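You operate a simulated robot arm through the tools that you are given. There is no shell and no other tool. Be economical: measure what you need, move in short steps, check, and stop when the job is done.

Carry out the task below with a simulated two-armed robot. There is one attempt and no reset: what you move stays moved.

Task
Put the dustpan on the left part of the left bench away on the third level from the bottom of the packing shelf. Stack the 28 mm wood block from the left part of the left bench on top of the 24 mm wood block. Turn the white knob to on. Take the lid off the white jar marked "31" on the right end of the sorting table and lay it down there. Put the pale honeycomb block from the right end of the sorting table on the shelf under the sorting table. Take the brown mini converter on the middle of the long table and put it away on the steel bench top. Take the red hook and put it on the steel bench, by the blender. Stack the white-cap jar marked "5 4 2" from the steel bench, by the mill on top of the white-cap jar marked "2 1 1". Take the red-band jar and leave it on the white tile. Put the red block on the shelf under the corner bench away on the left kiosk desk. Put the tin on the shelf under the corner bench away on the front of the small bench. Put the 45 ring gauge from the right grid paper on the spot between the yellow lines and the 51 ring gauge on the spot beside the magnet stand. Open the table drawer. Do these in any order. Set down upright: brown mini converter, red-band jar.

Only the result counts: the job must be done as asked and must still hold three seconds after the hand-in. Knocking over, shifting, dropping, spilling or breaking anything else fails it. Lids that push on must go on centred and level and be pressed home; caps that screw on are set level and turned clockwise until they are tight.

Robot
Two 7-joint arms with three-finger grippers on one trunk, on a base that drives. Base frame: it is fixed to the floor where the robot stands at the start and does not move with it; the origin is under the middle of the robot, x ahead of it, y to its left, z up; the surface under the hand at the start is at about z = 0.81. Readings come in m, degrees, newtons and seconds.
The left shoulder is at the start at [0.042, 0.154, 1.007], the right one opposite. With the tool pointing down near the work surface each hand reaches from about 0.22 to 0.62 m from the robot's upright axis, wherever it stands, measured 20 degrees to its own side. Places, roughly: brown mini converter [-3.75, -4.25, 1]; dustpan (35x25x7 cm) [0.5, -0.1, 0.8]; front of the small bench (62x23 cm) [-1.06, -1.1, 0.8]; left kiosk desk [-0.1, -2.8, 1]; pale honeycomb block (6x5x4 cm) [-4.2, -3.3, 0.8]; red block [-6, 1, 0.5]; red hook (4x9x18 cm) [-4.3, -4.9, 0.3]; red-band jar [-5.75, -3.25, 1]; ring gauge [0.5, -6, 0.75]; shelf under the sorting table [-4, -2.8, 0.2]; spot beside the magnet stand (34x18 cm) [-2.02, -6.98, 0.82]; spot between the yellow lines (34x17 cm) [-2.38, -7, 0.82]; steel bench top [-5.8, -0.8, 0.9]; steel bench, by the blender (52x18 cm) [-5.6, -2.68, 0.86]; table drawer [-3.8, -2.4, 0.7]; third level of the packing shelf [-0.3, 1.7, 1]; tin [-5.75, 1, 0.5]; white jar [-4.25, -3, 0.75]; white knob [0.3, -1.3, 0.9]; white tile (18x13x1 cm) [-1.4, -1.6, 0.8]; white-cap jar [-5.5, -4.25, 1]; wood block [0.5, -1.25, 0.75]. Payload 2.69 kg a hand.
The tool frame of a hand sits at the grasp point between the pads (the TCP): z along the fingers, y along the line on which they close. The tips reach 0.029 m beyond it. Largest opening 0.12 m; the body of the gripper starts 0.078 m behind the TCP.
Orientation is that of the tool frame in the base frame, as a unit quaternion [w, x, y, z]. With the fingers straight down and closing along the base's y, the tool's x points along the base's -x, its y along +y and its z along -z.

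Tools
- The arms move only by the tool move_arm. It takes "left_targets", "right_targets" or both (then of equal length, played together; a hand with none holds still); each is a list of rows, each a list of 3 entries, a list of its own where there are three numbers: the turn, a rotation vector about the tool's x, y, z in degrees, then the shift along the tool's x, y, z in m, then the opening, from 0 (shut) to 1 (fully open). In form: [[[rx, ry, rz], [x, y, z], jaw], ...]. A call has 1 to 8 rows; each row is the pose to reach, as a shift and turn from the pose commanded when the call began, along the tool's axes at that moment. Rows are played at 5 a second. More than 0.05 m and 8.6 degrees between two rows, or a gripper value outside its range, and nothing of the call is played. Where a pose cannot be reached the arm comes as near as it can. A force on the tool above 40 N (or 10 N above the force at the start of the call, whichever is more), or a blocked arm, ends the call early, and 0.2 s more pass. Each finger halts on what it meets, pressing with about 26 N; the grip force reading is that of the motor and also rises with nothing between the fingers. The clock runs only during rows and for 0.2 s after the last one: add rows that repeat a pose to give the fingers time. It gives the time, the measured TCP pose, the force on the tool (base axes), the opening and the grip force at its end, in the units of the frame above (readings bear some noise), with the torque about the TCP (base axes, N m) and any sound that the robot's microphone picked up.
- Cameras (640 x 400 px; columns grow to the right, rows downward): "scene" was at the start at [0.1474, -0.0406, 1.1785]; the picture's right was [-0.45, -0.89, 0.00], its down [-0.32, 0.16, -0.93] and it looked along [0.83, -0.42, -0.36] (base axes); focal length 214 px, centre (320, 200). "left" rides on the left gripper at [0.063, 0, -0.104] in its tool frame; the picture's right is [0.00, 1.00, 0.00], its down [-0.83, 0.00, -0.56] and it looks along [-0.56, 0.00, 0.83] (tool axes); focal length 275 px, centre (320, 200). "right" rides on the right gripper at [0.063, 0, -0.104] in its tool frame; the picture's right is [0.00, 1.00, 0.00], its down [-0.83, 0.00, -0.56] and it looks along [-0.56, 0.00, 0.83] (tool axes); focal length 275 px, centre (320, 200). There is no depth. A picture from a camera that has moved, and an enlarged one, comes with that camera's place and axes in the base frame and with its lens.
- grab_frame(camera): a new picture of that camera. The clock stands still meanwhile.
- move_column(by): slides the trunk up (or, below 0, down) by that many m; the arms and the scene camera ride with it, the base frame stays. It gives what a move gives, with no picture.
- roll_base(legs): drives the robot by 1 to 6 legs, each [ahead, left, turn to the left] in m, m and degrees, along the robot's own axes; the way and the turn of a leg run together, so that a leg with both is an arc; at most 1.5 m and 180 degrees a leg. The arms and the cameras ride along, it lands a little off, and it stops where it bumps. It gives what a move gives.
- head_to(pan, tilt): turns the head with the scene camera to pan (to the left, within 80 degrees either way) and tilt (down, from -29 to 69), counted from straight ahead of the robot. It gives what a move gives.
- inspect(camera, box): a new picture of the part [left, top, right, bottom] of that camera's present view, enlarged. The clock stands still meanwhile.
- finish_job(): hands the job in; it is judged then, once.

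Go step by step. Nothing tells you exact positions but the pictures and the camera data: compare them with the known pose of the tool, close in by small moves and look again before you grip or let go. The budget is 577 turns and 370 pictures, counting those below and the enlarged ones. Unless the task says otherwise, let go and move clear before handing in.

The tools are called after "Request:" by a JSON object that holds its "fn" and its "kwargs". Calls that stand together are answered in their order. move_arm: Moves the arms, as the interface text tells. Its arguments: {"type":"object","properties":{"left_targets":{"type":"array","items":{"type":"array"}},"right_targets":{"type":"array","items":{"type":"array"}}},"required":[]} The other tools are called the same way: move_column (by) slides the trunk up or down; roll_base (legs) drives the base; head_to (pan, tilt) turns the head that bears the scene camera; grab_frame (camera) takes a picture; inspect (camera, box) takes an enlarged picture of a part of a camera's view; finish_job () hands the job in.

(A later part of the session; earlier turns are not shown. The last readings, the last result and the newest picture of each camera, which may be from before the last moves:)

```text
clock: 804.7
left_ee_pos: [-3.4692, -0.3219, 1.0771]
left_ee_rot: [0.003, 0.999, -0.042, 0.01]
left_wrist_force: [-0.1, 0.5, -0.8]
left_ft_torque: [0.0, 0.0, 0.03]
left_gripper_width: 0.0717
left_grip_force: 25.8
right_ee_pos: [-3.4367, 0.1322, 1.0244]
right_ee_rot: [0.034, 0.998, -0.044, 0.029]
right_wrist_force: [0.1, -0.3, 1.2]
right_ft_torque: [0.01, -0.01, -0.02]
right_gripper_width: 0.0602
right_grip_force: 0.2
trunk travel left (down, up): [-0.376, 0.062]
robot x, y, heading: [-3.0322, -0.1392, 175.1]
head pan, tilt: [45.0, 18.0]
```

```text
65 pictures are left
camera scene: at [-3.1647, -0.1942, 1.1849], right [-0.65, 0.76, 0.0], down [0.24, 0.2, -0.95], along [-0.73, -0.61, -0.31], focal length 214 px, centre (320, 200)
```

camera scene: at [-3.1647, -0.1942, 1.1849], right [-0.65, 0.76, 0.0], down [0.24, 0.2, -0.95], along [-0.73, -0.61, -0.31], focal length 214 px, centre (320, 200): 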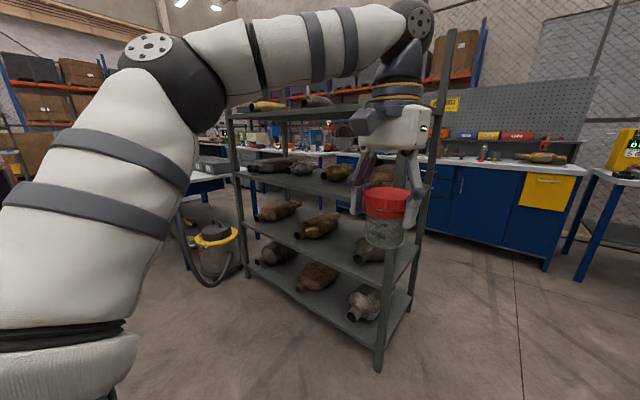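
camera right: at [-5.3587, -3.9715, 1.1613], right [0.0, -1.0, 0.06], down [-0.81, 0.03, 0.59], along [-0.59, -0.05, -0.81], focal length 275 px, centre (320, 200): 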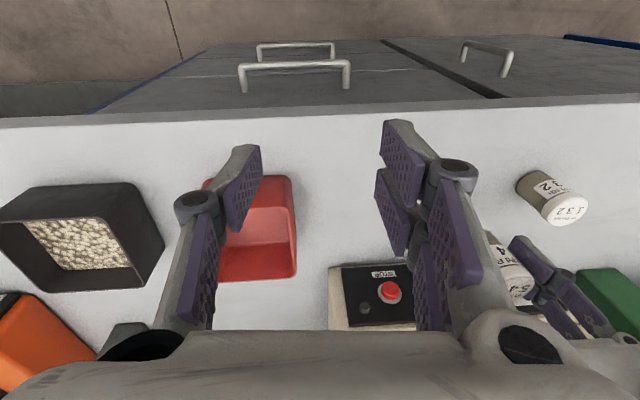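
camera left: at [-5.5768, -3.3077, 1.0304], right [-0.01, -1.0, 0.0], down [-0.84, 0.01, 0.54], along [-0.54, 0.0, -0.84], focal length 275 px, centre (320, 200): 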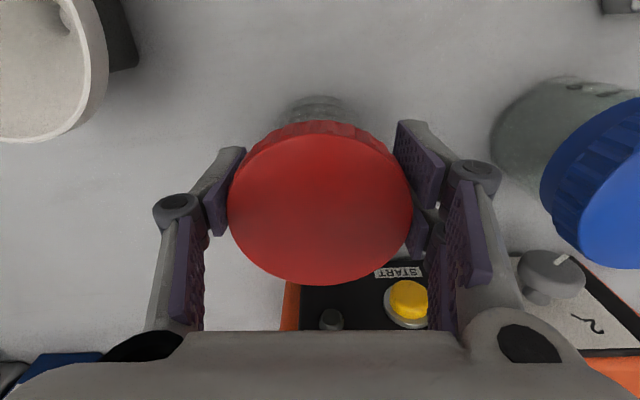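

Clear way south at x≈-3.03 (rack at x≤-3.9, a vacuum drum at (-3.75,-1.85)). Strafe left toward the table's east side.

Request:
{"fn": "roll_base", "kwargs": {"legs": [[0, 0, 4.8], [0, 1.1, 0], [0, 1.1, 0]]}}

Request:
{"fn": "head_to", "kwargs": {"pan": 0, "tilt": 30}}

Request:
{"fn": "grab_frame", "kwargs": {"camera": "scene"}}

```text
clock: 822.2
left_ee_pos: [-3.4544, -2.5534, 1.076]
left_ee_rot: [0.003, 1.0, -0.004, 0.011]
left_wrist_force: [0.7, 0.8, -0.9]
left_ft_torque: [0.0, -0.01, -0.01]
left_gripper_width: 0.071
left_grip_force: 26.1
right_ee_pos: [-3.457, -2.0964, 1.0256]
right_ee_rot: [0.031, 0.999, -0.005, 0.029]
right_wrist_force: [-0.1, 0.3, -0.6]
right_ft_torque: [-0.04, 0.0, 0.03]
right_gripper_width: 0.06
right_grip_force: 0.1
trunk travel left (down, up): [-0.376, 0.062]
robot x, y, heading: [-3.0355, -2.3393, 179.7]
head pan, tilt: [45.0, 18.0]
```

```text
clock: 823.4
left_ee_pos: [-3.4551, -2.5519, 1.0768]
left_ee_rot: [0.002, 1.0, -0.005, 0.011]
left_wrist_force: [-0.2, -0.7, -2.0]
left_ft_torque: [0.01, -0.02, 0.0]
left_gripper_width: 0.0712
left_grip_force: 26.7
right_ee_pos: [-3.4567, -2.0951, 1.0243]
right_ee_rot: [0.032, 0.999, -0.004, 0.029]
right_wrist_force: [0.7, -0.3, -0.7]
right_ft_torque: [0.01, 0.0, 0.03]
right_gripper_width: 0.0596
right_grip_force: 0.1
trunk travel left (down, up): [-0.376, 0.062]
robot x, y, heading: [-3.0338, -2.3348, 179.6]
head pan, tilt: [0.0, 30.0]
```

```text
64 pictures are left
camera scene: at [-3.1849, -2.3349, 1.1657], right [0.0, 1.0, 0.0], down [0.5, 0.0, -0.87], along [-0.87, 0.0, -0.5], focal length 214 px, centre (320, 200)
```

scene: 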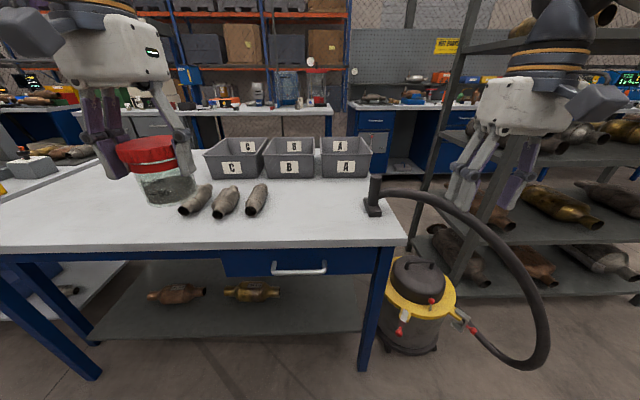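

The drawer with a bar handle is right here (≈(-3.6,-2.39,0.70)). Enlarge the handle and view it with the right camera.

Request:
{"fn": "inspect", "kwargs": {"camera": "scene", "box": [220, 230, 380, 300]}}

```text
4.00 times, centred on (300, 265) of scene
camera zoom: at [-3.1849, -2.3349, 1.1657], right [0.0, 1.0, 0.0], down [0.5, 0.0, -0.87], along [-0.87, 0.0, -0.5], focal length 858 px, centre (400, -60)
```

zoom: 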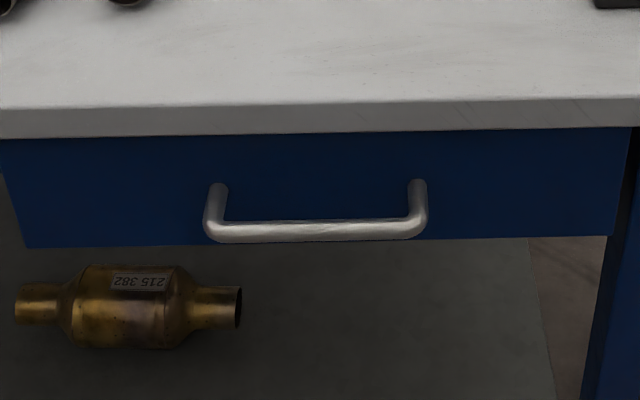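

Bar handle: x≈-3.563, z≈0.736, y -2.46…-2.32, with ~3 cm behind it. I'll insert the right fingers from above behind the bar and pull. Position the robot and level the hand.

Request:
{"fn": "roll_base", "kwargs": {"legs": [[0.05, 0.15, 0.3]]}}

Request:
{"fn": "move_arm", "kwargs": {"right_targets": [[[1.3, -1.1, 0], [-0.02, 0.03, 0], 0.35], [[2.6, -2.2, 0], [-0.035, 0.065, 0], 0.35], [[3.7, -3.3, 0], [-0.05, 0.1, 0.01], 0.35], [[3.7, -3.3, 0], [-0.06, 0.13, 0.03], 0.35]]}}

Request:
{"fn": "grab_frame", "kwargs": {"camera": "right"}}

```text
clock: 825.1
left_ee_pos: [-3.5038, -2.6961, 1.0762]
left_ee_rot: [0.003, 1.0, -0.002, 0.011]
left_wrist_force: [-0.3, -0.4, -0.5]
left_ft_torque: [0.06, 0.0, 0.01]
left_gripper_width: 0.0713
left_grip_force: 26.1
right_ee_pos: [-3.5094, -2.2408, 1.0245]
right_ee_rot: [0.031, 0.999, -0.003, 0.029]
right_wrist_force: [0.1, -0.8, -0.3]
right_ft_torque: [0.04, 0.02, 0.01]
right_gripper_width: 0.0599
right_grip_force: 0.0
trunk travel left (down, up): [-0.376, 0.062]
robot x, y, heading: [-3.0812, -2.4786, 179.9]
head pan, tilt: [0.0, 30.0]
```

```text
clock: 826.1
left_ee_pos: [-3.5041, -2.6974, 1.0756]
left_ee_rot: [0.002, 1.0, -0.002, 0.012]
left_wrist_force: [-0.3, -0.6, -1.2]
left_ft_torque: [0.0, -0.02, -0.03]
left_gripper_width: 0.0715
left_grip_force: 26.1
right_ee_pos: [-3.5685, -2.3748, 1.0023]
right_ee_rot: [0.001, 1.0, -0.002, 0.0]
right_wrist_force: [0.2, -0.2, -1.2]
right_ft_torque: [0.0, 0.01, -0.04]
right_gripper_width: 0.0417
right_grip_force: 0.1
trunk travel left (down, up): [-0.376, 0.062]
robot x, y, heading: [-3.0822, -2.482, 179.8]
head pan, tilt: [0.0, 30.0]
```

```text
62 pictures are left
camera right: at [-3.5047, -2.3748, 1.1062], right [0.0, -1.0, 0.0], down [-0.83, 0.0, 0.56], along [-0.56, 0.0, -0.83], focal length 275 px, centre (320, 200)
```

right: 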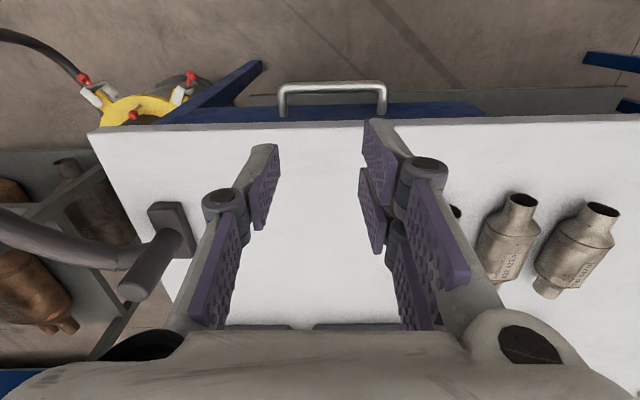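

Bar at x≈-3.585, z≈0.71, only ~2 cm in front of the table edge. I tilt the fingers 5.5° forward and go down along the finger axis behind the bar.

Request:
{"fn": "move_arm", "kwargs": {"right_targets": [[[0, -3, 0], [-0.004, 0.007, 0], 0.25], [[0, -5.5, 0], [-0.0075, 0.014, 0], 0.25]]}}

Request:
{"fn": "move_arm", "kwargs": {"right_targets": [[[0, 0, 0], [0, 0, 0.045], 0.25], [[0, 0, 0], [0, 0, 0.09], 0.25], [[0, 0, 0], [0, 0, 0.135], 0.25], [[0, 0, 0], [0, 0, 0.17], 0.25]]}}

Request:
{"fn": "grab_frame", "kwargs": {"camera": "right"}}

```text
clock: 826.7
left_ee_pos: [-3.5037, -2.6963, 1.076]
left_ee_rot: [0.003, 1.0, -0.002, 0.012]
left_wrist_force: [-0.7, 0.1, 0.2]
left_ft_torque: [0.01, -0.01, -0.01]
left_gripper_width: 0.0712
left_grip_force: 26.4
right_ee_pos: [-3.5743, -2.3864, 1.0005]
right_ee_rot: [0.0, 0.999, -0.002, -0.048]
right_wrist_force: [0.0, -0.5, 0.0]
right_ft_torque: [-0.01, 0.02, 0.01]
right_gripper_width: 0.0299
right_grip_force: 0.0
trunk travel left (down, up): [-0.376, 0.062]
robot x, y, heading: [-3.0817, -2.4774, 180.0]
head pan, tilt: [0.0, 30.0]
```

```text
clock: 827.7
left_ee_pos: [-3.5044, -2.6973, 1.0769]
left_ee_rot: [0.002, 1.0, -0.002, 0.012]
left_wrist_force: [-0.2, 0.8, -0.9]
left_ft_torque: [-0.05, -0.01, 0.0]
left_gripper_width: 0.0712
left_grip_force: 26.2
right_ee_pos: [-3.5931, -2.3862, 0.8311]
right_ee_rot: [-0.001, 0.999, -0.002, -0.047]
right_wrist_force: [-0.7, -0.3, -0.2]
right_ft_torque: [0.01, -0.02, 0.01]
right_gripper_width: 0.0301
right_grip_force: 0.1
trunk travel left (down, up): [-0.376, 0.062]
robot x, y, heading: [-3.0833, -2.4775, 180.1]
head pan, tilt: [0.0, 30.0]
```

```text
61 pictures are left
camera right: at [-3.5194, -2.3873, 0.9289], right [0.0, -1.0, 0.0], down [-0.77, 0.0, 0.63], along [-0.63, 0.0, -0.77], focal length 275 px, centre (320, 200)
```

right: 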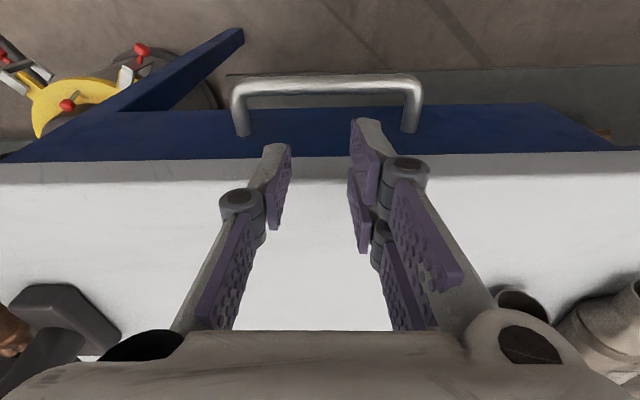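

The geometry fits: fingers will pass between bar and table edge. Continue down 10 cm.

Request:
{"fn": "move_arm", "kwargs": {"right_targets": [[[0, 0, 0], [0, 0, 0.03], 0.25], [[0, 0, 0], [0, 0, 0.06], 0.25], [[0, 0, 0], [0, 0, 0.085], 0.25], [[0, 0, 0], [0, 0, 0.1], 0.25]]}}

Request:
{"fn": "grab_frame", "kwargs": {"camera": "right"}}

```text
clock: 828.0
left_ee_pos: [-3.5022, -2.6965, 1.0764]
left_ee_rot: [0.004, 1.0, -0.002, 0.01]
left_wrist_force: [-1.0, 0.5, -0.3]
left_ft_torque: [-0.06, -0.04, -0.01]
left_gripper_width: 0.0712
left_grip_force: 26.1
right_ee_pos: [-3.5935, -2.392, 0.824]
right_ee_rot: [0.005, 0.999, 0.0, -0.05]
right_wrist_force: [11.7, -5.0, 17.1]
right_ft_torque: [-0.41, 0.01, 0.26]
right_gripper_width: 0.0346
right_grip_force: 1.8
trunk travel left (down, up): [-0.376, 0.062]
robot x, y, heading: [-3.082, -2.4822, 180.2]
head pan, tilt: [0.0, 30.0]
stopped in row 1 (right hand): the force on the tool passed its limit at 58 N (the readings are from after the stop); the commanded pose is now the measured one
```

```text
60 pictures are left
camera right: at [-3.519, -2.3913, 0.9219], right [0.0, -1.0, 0.01], down [-0.77, 0.0, 0.64], along [-0.64, -0.01, -0.77], focal length 275 px, centre (320, 200)
```

right: 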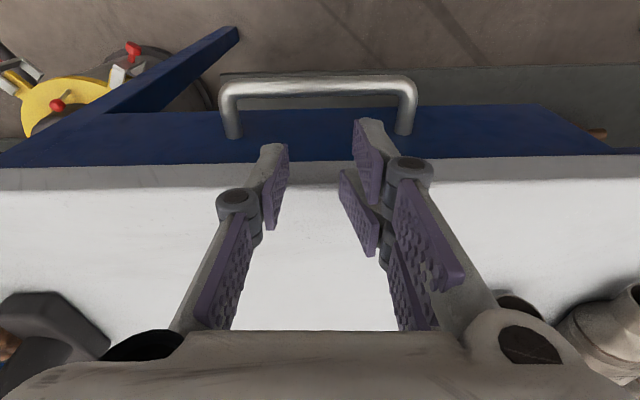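

The gripper has a wide finger pair, so it can't pass edge-on. Instead I rotate the hand 90° so the closing direction is along x: one side goes behind the bar, the other in front. Raise and rotate.

Request:
{"fn": "move_arm", "kwargs": {"right_targets": [[[0, 0, 0], [0, 0, -0.04], 0.25], [[0, 0, 0], [0, 0, -0.08], 0.25], [[0, 0, 8.3], [0, 0, -0.1], 0.3], [[0, 0, 16.6], [0, 0, -0.1], 0.3], [[0, 0, 25], [0, 0, -0.1], 0.3], [[0, 0, 33.3], [0, 0, -0.1], 0.3], [[0, 0, 41.6], [0, 0, -0.1], 0.3], [[0, 0, 50], [0, 0, -0.1], 0.3]]}}

Request:
{"fn": "move_arm", "kwargs": {"right_targets": [[[0, 0, 8.3], [0, 0, 0], 0.3], [[0, 0, 16.6], [0, 0, 0], 0.3], [[0, 0, 25], [0, 0, 0], 0.3], [[0, 0, 33.3], [0, 0, 0], 0.3], [[0, 0, 40], [0, 0, 0], 0.3]]}}

Request:
{"fn": "grab_frame", "kwargs": {"camera": "right"}}

```text
clock: 829.8
left_ee_pos: [-3.504, -2.6967, 1.0759]
left_ee_rot: [0.002, 1.0, -0.001, 0.012]
left_wrist_force: [-0.5, 0.6, -0.7]
left_ft_torque: [0.0, 0.01, -0.05]
left_gripper_width: 0.0711
left_grip_force: 26.4
right_ee_pos: [-3.5863, -2.3888, 0.9219]
right_ee_rot: [0.024, 0.904, -0.425, -0.044]
right_wrist_force: [-1.3, -0.3, 0.9]
right_ft_torque: [0.0, 0.05, 0.03]
right_gripper_width: 0.0363
right_grip_force: 0.0
trunk travel left (down, up): [-0.376, 0.062]
robot x, y, heading: [-3.0798, -2.4812, 179.8]
head pan, tilt: [0.0, 30.0]
```

```text
clock: 831.0
left_ee_pos: [-3.5047, -2.6974, 1.0764]
left_ee_rot: [0.003, 1.0, -0.002, 0.012]
left_wrist_force: [-0.7, 0.5, -0.5]
left_ft_torque: [0.0, -0.01, 0.0]
left_gripper_width: 0.0714
left_grip_force: 25.7
right_ee_pos: [-3.5865, -2.3902, 0.9211]
right_ee_rot: [-0.038, -0.705, 0.708, 0.032]
right_wrist_force: [0.5, 0.7, -0.8]
right_ft_torque: [-0.01, -0.02, -0.03]
right_gripper_width: 0.0359
right_grip_force: 0.1
trunk travel left (down, up): [-0.376, 0.062]
robot x, y, heading: [-3.0793, -2.4812, 180.0]
head pan, tilt: [0.0, 30.0]
```

```text
59 pictures are left
camera right: at [-3.5743, -2.4525, 1.0252], right [-1.0, 0.0, 0.1], down [0.06, 0.83, 0.55], along [-0.08, 0.55, -0.83], focal length 275 px, centre (320, 200)
```

right: 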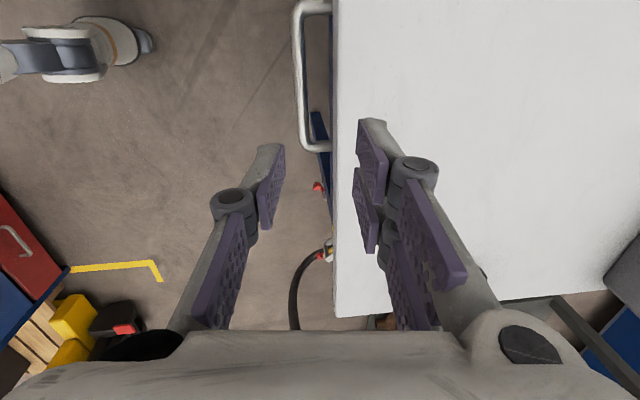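

Aligned: shift 2.2 cm so the bar is centred between the fingers, narrow to 30 mm, and descend.

Request:
{"fn": "move_arm", "kwargs": {"right_targets": [[[0, 0, 0], [0, -0.0215, 0], 0.25], [[0, 0, 0], [0, -0.0215, 0.045], 0.25], [[0, 0, 0], [0, -0.0215, 0.09], 0.25], [[0, 0, 0], [0, -0.0215, 0.12], 0.25]]}}

Request:
{"fn": "grab_frame", "kwargs": {"camera": "right"}}

```text
clock: 832.0
left_ee_pos: [-3.5033, -2.697, 1.0766]
left_ee_rot: [0.003, 1.0, -0.002, 0.012]
left_wrist_force: [0.1, -0.6, -1.5]
left_ft_torque: [-0.02, -0.05, 0.01]
left_gripper_width: 0.0708
left_grip_force: 25.7
right_ee_pos: [-3.5764, -2.3887, 0.8011]
right_ee_rot: [-0.038, -0.705, 0.707, 0.033]
right_wrist_force: [0.0, -0.7, 0.6]
right_ft_torque: [0.0, 0.02, -0.02]
right_gripper_width: 0.0302
right_grip_force: 0.1
right hand out of reach, approached as far as the arm can: row 1
trunk travel left (down, up): [-0.376, 0.062]
robot x, y, heading: [-3.0785, -2.4795, 180.0]
head pan, tilt: [0.0, 30.0]
```

```text
58 pictures are left
camera right: at [-3.5649, -2.4518, 0.9051], right [-0.99, 0.0, 0.1], down [0.05, 0.83, 0.55], along [-0.08, 0.55, -0.83], focal length 275 px, centre (320, 200)
```

right: 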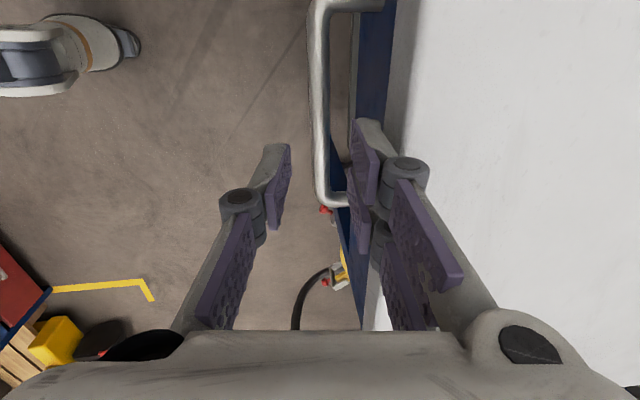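

Request:
{"fn": "move_arm", "kwargs": {"right_targets": [[[0, 0, 0], [0, 0, 0.025], 0.22], [[0, 0, 0], [0, 0, 0.05], 0.22], [[0, 0, 0], [0, 0, 0.066], 0.22], [[0, 0, 0], [0, 0, 0.073], 0.22]]}}

Request:
{"fn": "grab_frame", "kwargs": {"camera": "right"}}

```text
clock: 833.0
left_ee_pos: [-3.5045, -2.6972, 1.0761]
left_ee_rot: [0.003, 1.0, -0.002, 0.013]
left_wrist_force: [0.1, 0.4, -1.3]
left_ft_torque: [0.0, -0.07, -0.03]
left_gripper_width: 0.071
left_grip_force: 26.2
right_ee_pos: [-3.5818, -2.3888, 0.7272]
right_ee_rot: [-0.037, -0.705, 0.708, 0.032]
right_wrist_force: [1.4, 0.9, -0.9]
right_ft_torque: [0.0, 0.04, 0.0]
right_gripper_width: 0.026
right_grip_force: 0.1
trunk travel left (down, up): [-0.376, 0.062]
robot x, y, heading: [-3.0833, -2.4797, 180.0]
head pan, tilt: [0.0, 30.0]
```

```text
57 pictures are left
camera right: at [-3.5708, -2.4526, 0.8317], right [-1.0, 0.0, 0.1], down [0.05, 0.83, 0.55], along [-0.08, 0.55, -0.83], focal length 275 px, centre (320, 200)
```

right: 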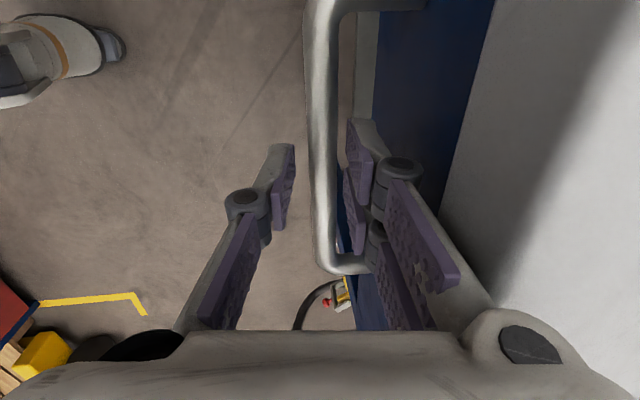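

The fingers straddle the bar. Close and pull.

Request:
{"fn": "move_arm", "kwargs": {"right_targets": [[[0, 0, 0], [0, 0, 0], 0.1], [[0, 0, 0], [0, 0, 0], 0], [[0, 0, 0], [0, 0, 0], 0], [[0, 0, 0], [0, 0, 0], 0]]}}

Request:
{"fn": "roll_base", "kwargs": {"legs": [[-0.1, 0, 0]]}}

Request:
{"fn": "grab_frame", "kwargs": {"camera": "scene"}}

```text
clock: 834.0
left_ee_pos: [-3.504, -2.6969, 1.0773]
left_ee_rot: [0.003, 1.0, -0.002, 0.012]
left_wrist_force: [0.0, -0.3, -0.7]
left_ft_torque: [0.0, -0.04, 0.01]
left_gripper_width: 0.0712
left_grip_force: 26.3
right_ee_pos: [-3.5824, -2.3902, 0.7276]
right_ee_rot: [-0.037, -0.706, 0.707, 0.033]
right_wrist_force: [-0.6, 1.6, -1.8]
right_ft_torque: [0.25, 0.02, 1.29]
right_gripper_width: 0.0137
right_grip_force: 40.4
trunk travel left (down, up): [-0.376, 0.062]
robot x, y, heading: [-3.0807, -2.4772, 180.1]
head pan, tilt: [0.0, 30.0]
```

```text
clock: 835.2
left_ee_pos: [-3.4025, -2.6957, 1.0761]
left_ee_rot: [0.003, 1.0, -0.001, 0.012]
left_wrist_force: [-0.4, 0.1, -0.7]
left_ft_torque: [-0.01, 0.02, 0.01]
left_gripper_width: 0.0712
left_grip_force: 25.7
right_ee_pos: [-3.481, -2.3876, 0.728]
right_ee_rot: [-0.037, -0.706, 0.707, 0.034]
right_wrist_force: [-0.4, 22.7, -5.0]
right_ft_torque: [1.27, 0.16, 1.13]
right_gripper_width: 0.0137
right_grip_force: 40.4
trunk travel left (down, up): [-0.376, 0.062]
robot x, y, heading: [-2.9813, -2.4784, -180.0]
head pan, tilt: [0.0, 30.0]
```

```text
56 pictures are left
camera scene: at [-3.1338, -2.4761, 1.1656], right [0.0, 1.0, 0.0], down [0.5, 0.0, -0.87], along [-0.87, 0.0, -0.5], focal length 214 px, centre (320, 200)
```

scene: 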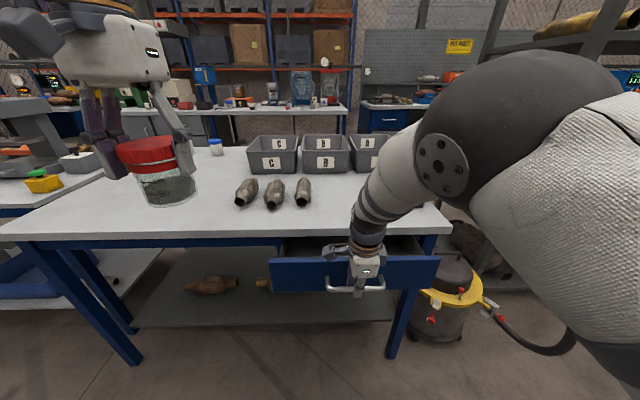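

The drawer is opening. Pull another 12 cm.

Request:
{"fn": "roll_base", "kwargs": {"legs": [[-0.13, 0, 0]]}}

Request:
{"fn": "grab_frame", "kwargs": {"camera": "scene"}}

```text
clock: 836.5
left_ee_pos: [-3.2754, -2.6947, 1.0761]
left_ee_rot: [0.003, 1.0, -0.001, 0.012]
left_wrist_force: [0.2, -0.3, -0.9]
left_ft_torque: [-0.01, -0.03, 0.01]
left_gripper_width: 0.0713
left_grip_force: 26.0
right_ee_pos: [-3.3534, -2.3856, 0.7284]
right_ee_rot: [-0.035, -0.706, 0.707, 0.035]
right_wrist_force: [-0.6, 30.8, -3.3]
right_ft_torque: [0.71, 0.06, 1.18]
right_gripper_width: 0.0135
right_grip_force: 40.7
trunk travel left (down, up): [-0.376, 0.062]
robot x, y, heading: [-2.8564, -2.4814, -179.6]
head pan, tilt: [0.0, 30.0]
```

```text
55 pictures are left
camera scene: at [-3.0064, -2.4752, 1.1656], right [0.0, 1.0, 0.0], down [0.5, 0.0, -0.87], along [-0.87, 0.0, -0.5], focal length 214 px, centre (320, 200)
```

scene: 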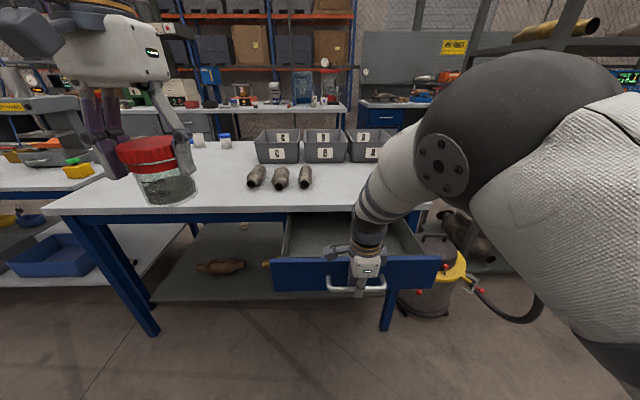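

Request:
{"fn": "roll_base", "kwargs": {"legs": [[-0.1, 0, 0]]}}

Request:
{"fn": "grab_frame", "kwargs": {"camera": "scene"}}

```text
clock: 837.6
left_ee_pos: [-3.1816, -2.6945, 1.0768]
left_ee_rot: [0.003, 1.0, 0.0, 0.012]
left_wrist_force: [-1.3, 0.3, -0.1]
left_ft_torque: [0.02, -0.02, 0.03]
left_gripper_width: 0.0712
left_grip_force: 25.6
right_ee_pos: [-3.26, -2.383, 0.7291]
right_ee_rot: [-0.035, -0.705, 0.707, 0.036]
right_wrist_force: [-1.2, 26.2, -3.7]
right_ft_torque: [1.15, 0.11, 1.16]
right_gripper_width: 0.0136
right_grip_force: 40.2
trunk travel left (down, up): [-0.376, 0.062]
robot x, y, heading: [-2.7589, -2.4758, -179.9]
head pan, tilt: [0.0, 30.0]
```

```text
54 pictures are left
camera scene: at [-2.9127, -2.4752, 1.1656], right [0.0, 1.0, 0.0], down [0.5, 0.0, -0.87], along [-0.87, 0.0, -0.5], focal length 214 px, centre (320, 200)
```

scene: 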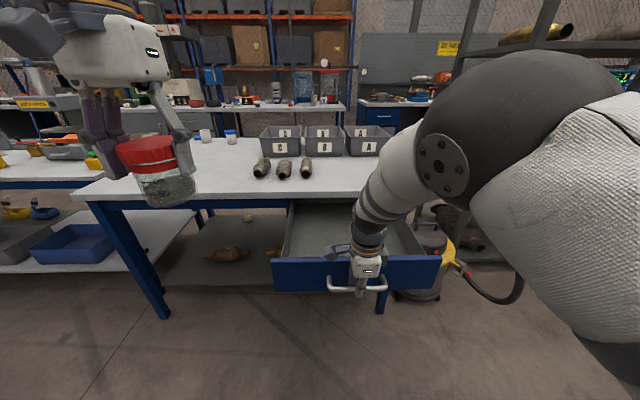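

Request:
{"fn": "roll_base", "kwargs": {"legs": [[-0.06, 0, 0]]}}

Request:
{"fn": "grab_frame", "kwargs": {"camera": "right"}}

```text
clock: 838.4
left_ee_pos: [-3.1614, -2.6968, 1.0759]
left_ee_rot: [0.003, 1.0, -0.001, 0.012]
left_wrist_force: [-0.3, 0.8, -1.0]
left_ft_torque: [0.01, -0.02, -0.02]
left_gripper_width: 0.0711
left_grip_force: 25.8
right_ee_pos: [-3.2543, -2.3832, 0.7312]
right_ee_rot: [0.045, 0.707, -0.704, -0.051]
right_wrist_force: [-4.3, 0.9, -1.4]
right_ft_torque: [-0.24, 0.11, 1.22]
right_gripper_width: 0.0139
right_grip_force: 40.3
trunk travel left (down, up): [-0.376, 0.062]
robot x, y, heading: [-2.7388, -2.4772, -180.0]
head pan, tilt: [0.0, 30.0]
stopped in leg 1: the force on the tool passed its limit at 70 N (the readings are from after the stop); the commanded pose is now the measured one
```

```text
53 pictures are left
camera right: at [-3.2369, -2.4474, 0.8348], right [-0.99, -0.01, 0.14], down [0.07, 0.83, 0.56], along [-0.12, 0.56, -0.82], focal length 275 px, centre (320, 200)
```

right: 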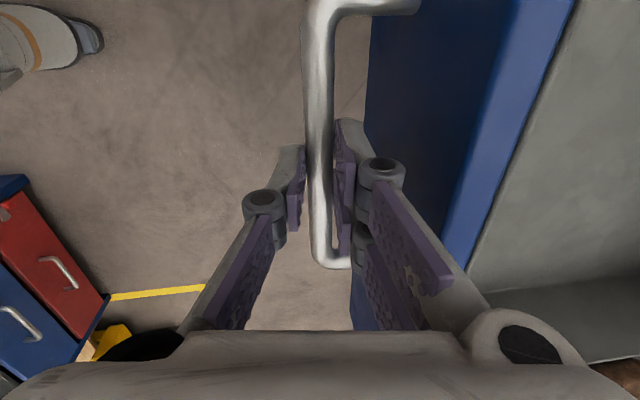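

Fully open (end stop reached). Release the bar and lift the hand out.

Request:
{"fn": "move_arm", "kwargs": {"right_targets": [[[0, 0, 0], [0, 0, 0], 0.15], [[0, 0, 0], [0, 0, 0], 0.22], [[0, 0, 0], [0, 0, 0], 0.22], [[0, 0, 0], [0, 0, -0.04], 0.22], [[0, 0, 0], [0, 0, -0.085], 0.22], [[0, 0, 0], [0, 0, -0.13], 0.22], [[0, 0, 0], [0, 0, -0.175], 0.22], [[0, 0, 0], [0, 0, -0.22], 0.22]]}}

Request:
{"fn": "grab_frame", "kwargs": {"camera": "scene"}}

```text
clock: 840.2
left_ee_pos: [-3.162, -2.6965, 1.0746]
left_ee_rot: [0.002, 1.0, 0.0, 0.013]
left_wrist_force: [0.3, 0.0, -1.2]
left_ft_torque: [-0.01, -0.01, -0.04]
left_gripper_width: 0.0711
left_grip_force: 25.8
right_ee_pos: [-3.2439, -2.3858, 0.9421]
right_ee_rot: [-0.042, -0.705, 0.707, 0.042]
right_wrist_force: [0.3, -0.1, -0.3]
right_ft_torque: [0.0, 0.0, 0.0]
right_gripper_width: 0.0264
right_grip_force: 0.0
right hand out of reach, approached as far as the arm can: row 8
trunk travel left (down, up): [-0.376, 0.062]
robot x, y, heading: [-2.74, -2.4793, -180.4]
head pan, tilt: [0.0, 30.0]
```

```text
52 pictures are left
camera scene: at [-2.8947, -2.4675, 1.1734], right [0.11, 0.99, 0.0], down [0.42, -0.05, -0.91], along [-0.9, 0.1, -0.42], focal length 214 px, centre (320, 200)
```

scene: 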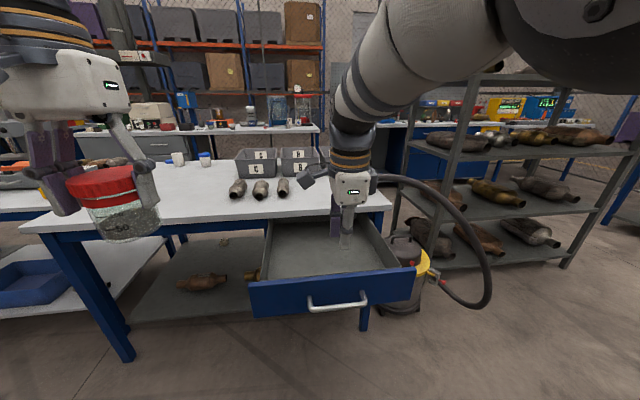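

The drawer is open. Back the hand off and look at what is around on the right before leaving.

Request:
{"fn": "move_arm", "kwargs": {"right_targets": [[[0, 0, -8.3], [0, 0, 0], 0.3], [[0, 0, -16.6], [0, -0.02, 0], 0.3], [[0, 0, -25], [0, -0.03, -0.01], 0.3], [[0, 0, -33.3], [0, -0.04, -0.02], 0.3], [[0, 0, -41.6], [0, -0.05, -0.03], 0.3], [[0, 0, -50], [0, -0.06, -0.04], 0.3], [[0, 0, -58], [0, -0.06, -0.05], 0.3], [[0, 0, -66], [0, -0.06, -0.06], 0.3]]}}

Request:
{"fn": "head_to", "kwargs": {"pan": -75, "tilt": 35}}

Request:
{"fn": "grab_frame", "kwargs": {"camera": "scene"}}

```text
clock: 842.0
left_ee_pos: [-3.1628, -2.6964, 1.0756]
left_ee_rot: [0.003, 1.0, 0.001, 0.011]
left_wrist_force: [0.2, -0.8, -1.1]
left_ft_torque: [0.0, 0.02, 0.04]
left_gripper_width: 0.071
left_grip_force: 26.7
right_ee_pos: [-3.2451, -2.3968, 0.9776]
right_ee_rot: [0.012, 0.977, -0.204, -0.06]
right_wrist_force: [0.5, -0.5, 0.7]
right_ft_torque: [-0.03, 0.01, -0.01]
right_gripper_width: 0.0358
right_grip_force: 0.1
right hand out of reach, approached as far as the arm can: row 2, 3, 4, 5, 6, 7, 8
trunk travel left (down, up): [-0.376, 0.062]
robot x, y, heading: [-2.7416, -2.4812, -179.8]
head pan, tilt: [0.0, 30.0]
```

```text
clock: 843.5
left_ee_pos: [-3.1622, -2.6961, 1.0758]
left_ee_rot: [0.004, 1.0, 0.001, 0.012]
left_wrist_force: [0.1, 0.7, -0.8]
left_ft_torque: [0.0, -0.02, -0.03]
left_gripper_width: 0.0712
left_grip_force: 26.1
right_ee_pos: [-3.2451, -2.3975, 0.9818]
right_ee_rot: [0.013, 0.976, -0.206, -0.063]
right_wrist_force: [-0.4, 0.3, 0.6]
right_ft_torque: [-0.03, -0.01, 0.01]
right_gripper_width: 0.0359
right_grip_force: 0.2
trunk travel left (down, up): [-0.376, 0.062]
robot x, y, heading: [-2.7402, -2.4757, -179.8]
head pan, tilt: [-75.0, 35.0]
```

```text
51 pictures are left
camera scene: at [-2.8682, -2.4132, 1.1691], right [0.7, 0.71, 0.0], down [0.33, -0.33, -0.88], along [-0.63, 0.62, -0.47], focal length 214 px, centre (320, 200)
```

scene: 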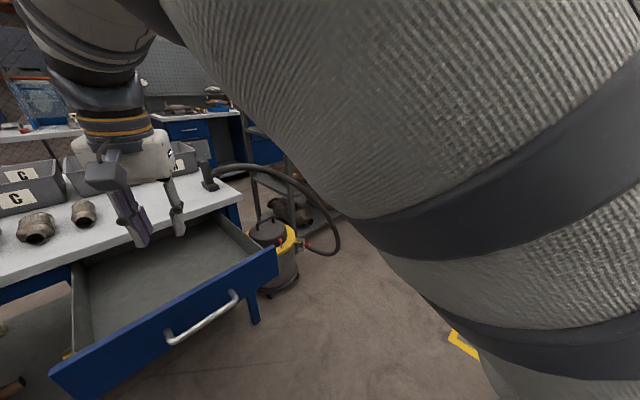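

Request:
{"fn": "move_arm", "kwargs": {"right_targets": [[[0, 0, -6], [-0.012, -0.03, -0.01], 0.3], [[0, 0, -12], [-0.025, -0.06, -0.02], 0.3], [[0, 0, -18], [-0.037, -0.09, -0.03], 0.3], [[0, 0, -24], [-0.05, -0.12, -0.04], 0.3], [[0, 0, -24], [-0.065, -0.15, -0.05], 0.3]]}}

Request:
{"fn": "head_to", "kwargs": {"pan": -80, "tilt": 30}}

Request:
{"fn": "grab_frame", "kwargs": {"camera": "scene"}}

```text
clock: 844.7
left_ee_pos: [-3.1624, -2.6966, 1.077]
left_ee_rot: [0.002, 1.0, -0.001, 0.013]
left_wrist_force: [-0.1, 0.0, -1.9]
left_ft_torque: [0.0, 0.02, -0.02]
left_gripper_width: 0.0708
left_grip_force: 26.3
right_ee_pos: [-3.236, -2.2348, 1.0346]
right_ee_rot: [-0.003, 0.998, 0.003, -0.067]
right_wrist_force: [0.1, -0.2, -0.7]
right_ft_torque: [-0.01, 0.03, 0.02]
right_gripper_width: 0.0359
right_grip_force: 0.1
right hand out of reach, approached as far as the arm can: row 1, 2
trunk travel left (down, up): [-0.376, 0.062]
robot x, y, heading: [-2.7408, -2.4794, -179.9]
head pan, tilt: [-75.0, 35.0]
```

```text
clock: 845.3
left_ee_pos: [-3.1623, -2.6975, 1.0759]
left_ee_rot: [0.002, 1.0, 0.001, 0.013]
left_wrist_force: [0.6, -0.4, -0.8]
left_ft_torque: [0.0, -0.01, 0.02]
left_gripper_width: 0.0708
left_grip_force: 26.0
right_ee_pos: [-3.2365, -2.2353, 1.0342]
right_ee_rot: [-0.003, 0.998, 0.001, -0.067]
right_wrist_force: [0.3, 0.3, 0.0]
right_ft_torque: [0.0, 0.01, 0.0]
right_gripper_width: 0.0361
right_grip_force: 0.0
trunk travel left (down, up): [-0.376, 0.062]
robot x, y, heading: [-2.7418, -2.4773, -179.9]
head pan, tilt: [-80.0, 30.0]
```

```text
50 pictures are left
camera scene: at [-2.819, -2.3883, 1.1656], right [0.98, 0.18, 0.0], down [0.09, -0.49, -0.87], along [-0.15, 0.85, -0.5], focal length 214 px, centre (320, 200)
```

scene: 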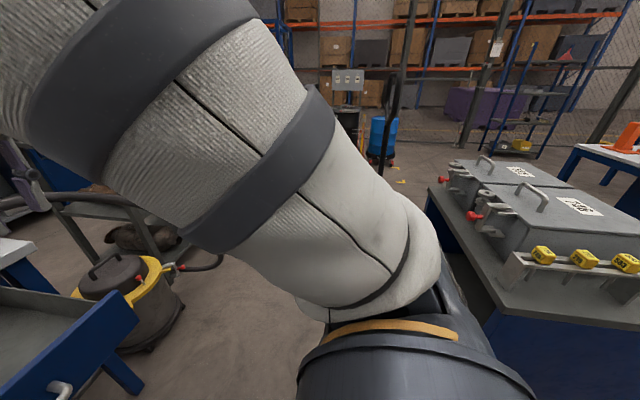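

Cart's west edge is x≈-2.51 and the drawer front x≈-3.25; I move to x≈-2.86 and strafe north between them.

Request:
{"fn": "roll_base", "kwargs": {"legs": [[0.11, 0, 0], [0, -0.9, 0]]}}

Request:
{"fn": "roll_base", "kwargs": {"legs": [[0, -1.4, 0]]}}

Request:
{"fn": "head_to", "kwargs": {"pan": 30, "tilt": 22}}

Request:
{"fn": "grab_frame", "kwargs": {"camera": "scene"}}

```text
clock: 853.5
left_ee_pos: [-3.2747, -1.7873, 1.0756]
left_ee_rot: [0.002, 1.0, 0.003, 0.012]
left_wrist_force: [-0.9, -0.8, -1.1]
left_ft_torque: [0.02, -0.02, 0.01]
left_gripper_width: 0.0711
left_grip_force: 25.9
right_ee_pos: [-3.3518, -1.3253, 1.0338]
right_ee_rot: [-0.003, 0.998, 0.003, -0.067]
right_wrist_force: [-0.1, -0.1, 0.3]
right_ft_torque: [-0.02, -0.03, -0.02]
right_gripper_width: 0.036
right_grip_force: 0.0
trunk travel left (down, up): [-0.376, 0.062]
robot x, y, heading: [-2.857, -1.5624, -179.8]
head pan, tilt: [-80.0, 30.0]
```

```text
clock: 856.6
left_ee_pos: [-3.2781, -1.6188, 1.0762]
left_ee_rot: [0.003, 1.0, 0.0, 0.011]
left_wrist_force: [0.1, -0.2, -0.7]
left_ft_torque: [0.02, -0.04, 0.0]
left_gripper_width: 0.071
left_grip_force: 25.9
right_ee_pos: [-3.3532, -1.1564, 1.0343]
right_ee_rot: [-0.003, 0.998, 0.0, -0.067]
right_wrist_force: [0.0, -0.2, 0.4]
right_ft_torque: [0.04, 0.0, 0.02]
right_gripper_width: 0.0362
right_grip_force: 0.2
trunk travel left (down, up): [-0.376, 0.062]
robot x, y, heading: [-2.8562, -1.3999, -179.7]
head pan, tilt: [-80.0, 30.0]
stopped in leg 1: the robot was blocked; the commanded pose is now the measured one
```

```text
clock: 858.4
left_ee_pos: [-3.2777, -1.6174, 1.0764]
left_ee_rot: [0.003, 1.0, -0.002, 0.011]
left_wrist_force: [-0.7, 0.1, -1.2]
left_ft_torque: [-0.02, -0.01, -0.01]
left_gripper_width: 0.0709
left_grip_force: 26.1
right_ee_pos: [-3.352, -1.1562, 1.0344]
right_ee_rot: [-0.004, 0.998, 0.0, -0.067]
right_wrist_force: [-0.2, 0.0, -0.5]
right_ft_torque: [0.01, -0.01, -0.05]
right_gripper_width: 0.0361
right_grip_force: 0.2
trunk travel left (down, up): [-0.376, 0.062]
robot x, y, heading: [-2.8602, -1.3989, -180.0]
head pan, tilt: [30.0, 22.0]
```

```text
49 pictures are left
camera scene: at [-2.9995, -1.445, 1.1785], right [-0.5, 0.87, 0.0], down [0.32, 0.19, -0.93], along [-0.8, -0.46, -0.37], focal length 214 px, centre (320, 200)
```

scene: 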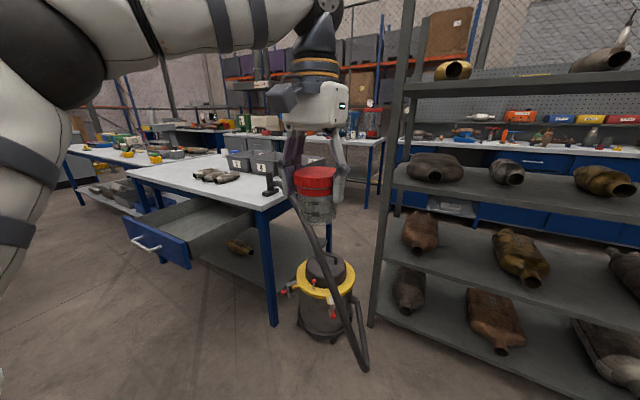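

Blocked on the right at x≈-2.86 (earlier I passed at x≈-3.03). I look before moving.

Request:
{"fn": "head_to", "kwargs": {"pan": -78, "tilt": 45}}

Request:
{"fn": "grab_frame", "kwargs": {"camera": "scene"}}

```text
clock: 860.3
left_ee_pos: [-3.2787, -1.617, 1.0764]
left_ee_rot: [0.003, 1.0, -0.002, 0.012]
left_wrist_force: [0.0, -0.8, -1.3]
left_ft_torque: [-0.04, -0.04, -0.05]
left_gripper_width: 0.0711
left_grip_force: 26.6
right_ee_pos: [-3.3526, -1.156, 1.0337]
right_ee_rot: [-0.003, 0.998, -0.001, -0.067]
right_wrist_force: [0.5, -0.4, -0.2]
right_ft_torque: [0.0, 0.03, 0.0]
right_gripper_width: 0.0361
right_grip_force: 0.1
trunk travel left (down, up): [-0.376, 0.062]
robot x, y, heading: [-2.8583, -1.396, -179.8]
head pan, tilt: [-78.0, 45.0]
```

```text
48 pictures are left
camera scene: at [-2.944, -1.3149, 1.1554], right [0.96, 0.28, 0.0], down [0.17, -0.57, -0.8], along [-0.23, 0.77, -0.6], focal length 214 px, centre (320, 200)
```

scene: 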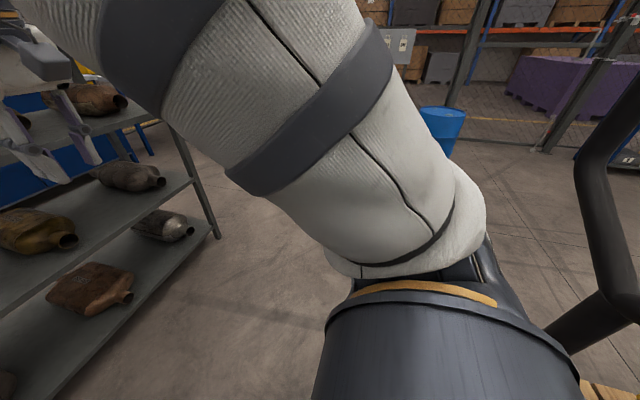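

It's the pallet-jack handle. I move west 20 cm and then continue north.

Request:
{"fn": "roll_base", "kwargs": {"legs": [[0.2, 0.03, 0], [0, -0.85, 0], [0, -0.6, 0]]}}

Request:
{"fn": "head_to", "kwargs": {"pan": 75, "tilt": 20}}

Request:
{"fn": "grab_frame", "kwargs": {"camera": "scene"}}

```text
clock: 873.1
left_ee_pos: [-3.4772, -0.1904, 1.077]
left_ee_rot: [0.002, 1.0, 0.004, 0.011]
left_wrist_force: [-0.6, -0.2, -1.0]
left_ft_torque: [0.01, -0.02, 0.02]
left_gripper_width: 0.0708
left_grip_force: 26.4
right_ee_pos: [-3.5565, 0.2721, 1.0343]
right_ee_rot: [-0.003, 0.998, 0.005, -0.068]
right_wrist_force: [-0.4, 0.3, 0.2]
right_ft_torque: [0.0, 0.02, -0.03]
right_gripper_width: 0.0361
right_grip_force: 0.0
trunk travel left (down, up): [-0.376, 0.062]
robot x, y, heading: [-3.0609, 0.0333, -179.0]
head pan, tilt: [-78.0, 45.0]
```

```text
clock: 875.5
left_ee_pos: [-3.4768, -0.1882, 1.0773]
left_ee_rot: [0.002, 1.0, 0.004, 0.011]
left_wrist_force: [-0.3, 0.4, -1.3]
left_ft_torque: [-0.02, -0.03, 0.01]
left_gripper_width: 0.071
left_grip_force: 25.4
right_ee_pos: [-3.5568, 0.2718, 1.0344]
right_ee_rot: [-0.002, 0.998, 0.005, -0.067]
right_wrist_force: [0.7, 0.8, -0.4]
right_ft_torque: [-0.02, 0.03, 0.01]
right_gripper_width: 0.0362
right_grip_force: 0.0
trunk travel left (down, up): [-0.376, 0.062]
robot x, y, heading: [-3.0596, 0.0315, -179.4]
head pan, tilt: [75.0, 20.0]
```

```text
47 pictures are left
camera scene: at [-3.1438, -0.0571, 1.1817], right [-0.97, 0.25, 0.0], down [0.08, 0.33, -0.94], along [-0.23, -0.91, -0.34], focal length 214 px, centre (320, 200)
```

scene: 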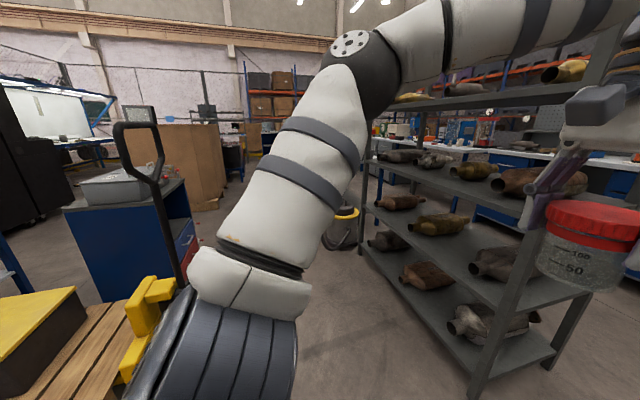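

Continue east by reversing along y≈0.03, then south past the small bench to approach the white tile from its south side.

Request:
{"fn": "roll_base", "kwargs": {"legs": [[-1.3, 0, -1], [-1.35, 0, 0], [0, 1.1, 0], [0, 1.1, 0]]}}

Request:
{"fn": "head_to", "kwargs": {"pan": 0, "tilt": 22}}

Request:
{"fn": "grab_frame", "kwargs": {"camera": "scene"}}

```text
clock: 905.4
left_ee_pos: [-0.8959, -2.4571, 1.0757]
left_ee_rot: [0.003, 1.0, -0.001, 0.011]
left_wrist_force: [-0.4, -0.2, -1.3]
left_ft_torque: [-0.01, -0.02, 0.02]
left_gripper_width: 0.0709
left_grip_force: 26.2
right_ee_pos: [-0.9697, -1.9954, 1.0338]
right_ee_rot: [-0.002, 0.998, 0.0, -0.067]
right_wrist_force: [0.1, 0.9, -0.7]
right_ft_torque: [-0.02, 0.0, -0.01]
right_gripper_width: 0.0358
right_grip_force: 0.0
trunk travel left (down, up): [-0.376, 0.062]
robot x, y, heading: [-0.475, -2.2395, 180.2]
head pan, tilt: [75.0, 20.0]
```

```text
clock: 906.8
left_ee_pos: [-0.895, -2.4593, 1.076]
left_ee_rot: [0.003, 1.0, -0.002, 0.011]
left_wrist_force: [-0.1, 0.3, -0.9]
left_ft_torque: [-0.01, 0.02, 0.03]
left_gripper_width: 0.0713
left_grip_force: 25.7
right_ee_pos: [-0.9691, -1.9958, 1.034]
right_ee_rot: [-0.002, 0.998, 0.0, -0.066]
right_wrist_force: [0.2, -0.7, 0.0]
right_ft_torque: [-0.01, -0.04, 0.0]
right_gripper_width: 0.0358
right_grip_force: 0.0
trunk travel left (down, up): [-0.376, 0.062]
robot x, y, heading: [-0.4723, -2.2359, 179.9]
head pan, tilt: [0.0, 22.0]
```

```text
46 pictures are left
camera scene: at [-0.6289, -2.24, 1.1785], right [0.0, 1.0, 0.0], down [0.37, 0.0, -0.93], along [-0.93, 0.0, -0.37], focal length 214 px, centre (320, 200)
```

scene: 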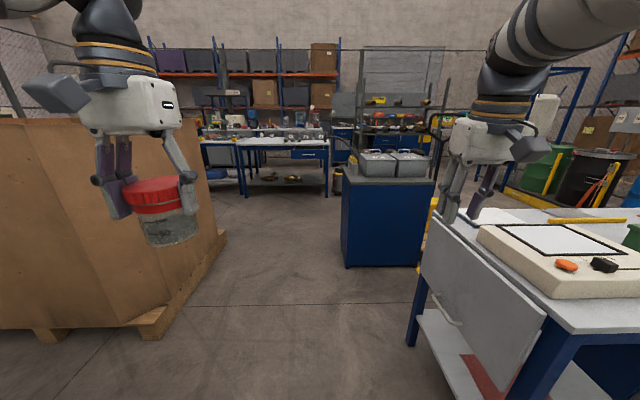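

The tile lies at the far-left (west) part of the small bench. Drive ahead to x≈-1.33 and turn to face +y.

Request:
{"fn": "roll_base", "kwargs": {"legs": [[0.85, 0.03, 0], [0, 0, -90]]}}

Request:
{"fn": "head_to", "kwargs": {"pan": 0, "tilt": 32}}

Request:
{"fn": "grab_frame", "kwargs": {"camera": "scene"}}

```text
clock: 915.1
left_ee_pos: [-1.5531, -1.8548, 1.077]
left_ee_rot: [0.01, 0.713, -0.701, 0.005]
left_wrist_force: [-0.9, 0.7, -0.8]
left_ft_torque: [-0.03, 0.01, -0.02]
left_gripper_width: 0.0711
left_grip_force: 26.5
right_ee_pos: [-1.0907, -1.771, 1.0338]
right_ee_rot: [-0.049, 0.712, -0.699, -0.046]
right_wrist_force: [0.0, -0.6, -0.3]
right_ft_torque: [0.0, 0.02, -0.01]
right_gripper_width: 0.0359
right_grip_force: 0.1
trunk travel left (down, up): [-0.376, 0.062]
robot x, y, heading: [-1.3303, -2.2731, 91.2]
head pan, tilt: [0.0, 22.0]
```

```text
clock: 915.9
left_ee_pos: [-1.5531, -1.855, 1.0767]
left_ee_rot: [0.01, 0.713, -0.701, 0.006]
left_wrist_force: [0.0, -0.1, -0.6]
left_ft_torque: [-0.02, -0.04, -0.03]
left_gripper_width: 0.0713
left_grip_force: 25.8
right_ee_pos: [-1.0916, -1.7712, 1.0338]
right_ee_rot: [-0.049, 0.712, -0.699, -0.046]
right_wrist_force: [-0.2, -0.7, 0.1]
right_ft_torque: [-0.02, -0.02, 0.01]
right_gripper_width: 0.0358
right_grip_force: 0.0
trunk travel left (down, up): [-0.376, 0.062]
robot x, y, heading: [-1.3276, -2.2708, 91.0]
head pan, tilt: [0.0, 32.0]
```

```text
45 pictures are left
camera scene: at [-1.3297, -2.1183, 1.1626], right [1.0, 0.02, 0.0], down [0.01, -0.53, -0.85], along [-0.02, 0.85, -0.53], focal length 214 px, centre (320, 200)
```

scene: 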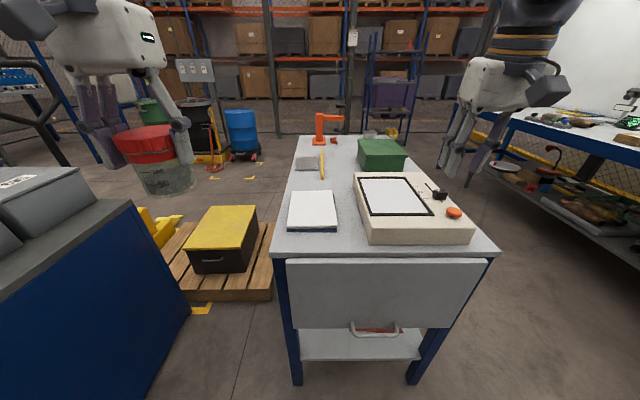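

The white tile is at ≈(-1.365,-1.607), surface z≈0.82. Move closer and bring the jar over it.

Request:
{"fn": "roll_base", "kwargs": {"legs": [[0.14, -0.1, -1]]}}

Request:
{"fn": "grab_frame", "kwargs": {"camera": "scene"}}

```text
clock: 917.3
left_ee_pos: [-1.4469, -1.7094, 1.077]
left_ee_rot: [-0.01, -0.705, 0.709, -0.005]
left_wrist_force: [1.2, 0.2, 0.0]
left_ft_torque: [-0.01, 0.02, 0.0]
left_gripper_width: 0.0709
left_grip_force: 26.0
right_ee_pos: [-0.9848, -1.6372, 1.0333]
right_ee_rot: [0.05, -0.705, 0.706, 0.045]
right_wrist_force: [-0.6, -0.6, 0.5]
right_ft_torque: [-0.04, 0.05, -0.05]
right_gripper_width: 0.0359
right_grip_force: 0.0
trunk travel left (down, up): [-0.376, 0.062]
robot x, y, heading: [-1.2287, -2.133, 89.7]
head pan, tilt: [0.0, 32.0]
```

```text
44 pictures are left
camera scene: at [-1.23, -1.9783, 1.1624], right [1.0, 0.0, 0.0], down [0.0, -0.53, -0.85], along [0.0, 0.85, -0.53], focal length 214 px, centre (320, 200)
```

scene: 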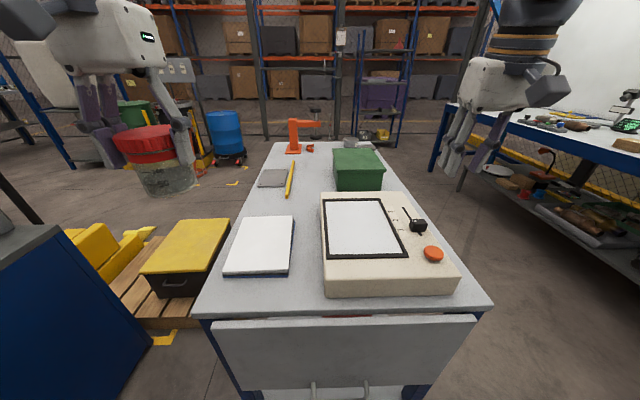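

Request:
{"fn": "move_arm", "kwargs": {"left_targets": [[[0, 0, 0], [-0.025, -0.022, 0], 0.45], [[0, 0, 0], [-0.05, -0.044, 0], 0.45], [[0, 0, 0], [-0.075, -0.066, 0.01], 0.45], [[0, 0, 0], [-0.102, -0.087, 0.03], 0.45], [[0, 0, 0], [-0.102, -0.087, 0.075], 0.45], [[0, 0, 0], [-0.102, -0.087, 0.12], 0.45], [[0, 0, 0], [-0.102, -0.087, 0.16], 0.45]]}}

Request:
{"fn": "grab_frame", "kwargs": {"camera": "scene"}}

Request:
{"fn": "grab_frame", "kwargs": {"camera": "left"}}

```text
clock: 918.9
left_ee_pos: [-1.36, -1.614, 0.9113]
left_ee_rot: [-0.009, -0.704, 0.71, -0.006]
left_wrist_force: [-0.3, 0.6, -0.4]
left_ft_torque: [-0.02, 0.02, 0.0]
left_gripper_width: 0.0709
left_grip_force: 25.8
right_ee_pos: [-0.9848, -1.637, 1.0344]
right_ee_rot: [0.051, -0.704, 0.707, 0.044]
right_wrist_force: [0.4, -1.1, -0.2]
right_ft_torque: [0.01, 0.01, -0.03]
right_gripper_width: 0.036
right_grip_force: 0.1
trunk travel left (down, up): [-0.376, 0.062]
robot x, y, heading: [-1.2316, -2.1339, 89.8]
head pan, tilt: [0.0, 32.0]
```

```text
43 pictures are left
camera scene: at [-1.2305, -1.9787, 1.1625], right [1.0, 0.0, 0.0], down [0.0, -0.53, -0.85], along [0.0, 0.85, -0.53], focal length 214 px, centre (320, 200)
```

scene: 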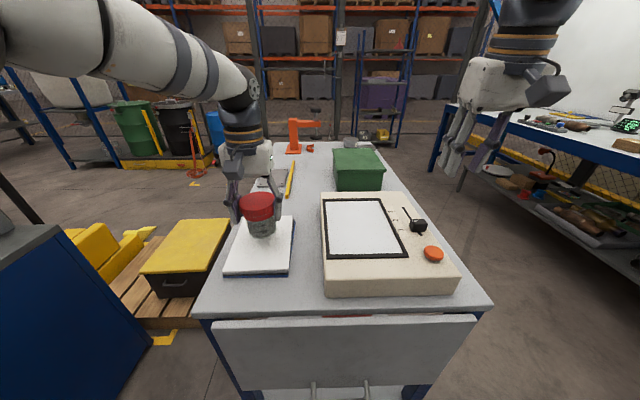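

```text
42 pictures are left
camera left: at [-1.3603, -1.6712, 1.0174], right [-1.0, 0.01, 0.01], down [0.01, 0.84, 0.54], along [0.0, 0.54, -0.84], focal length 275 px, centre (320, 200)
```

left: 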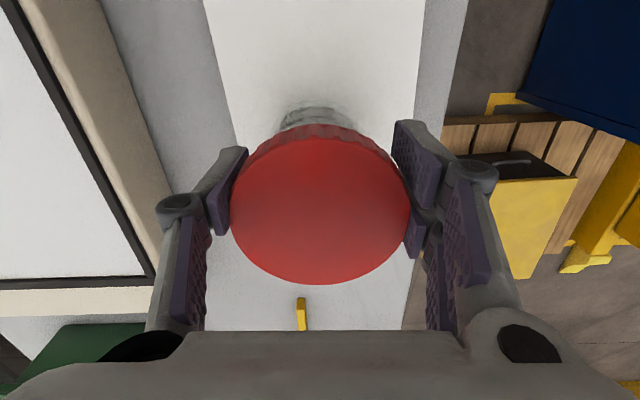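

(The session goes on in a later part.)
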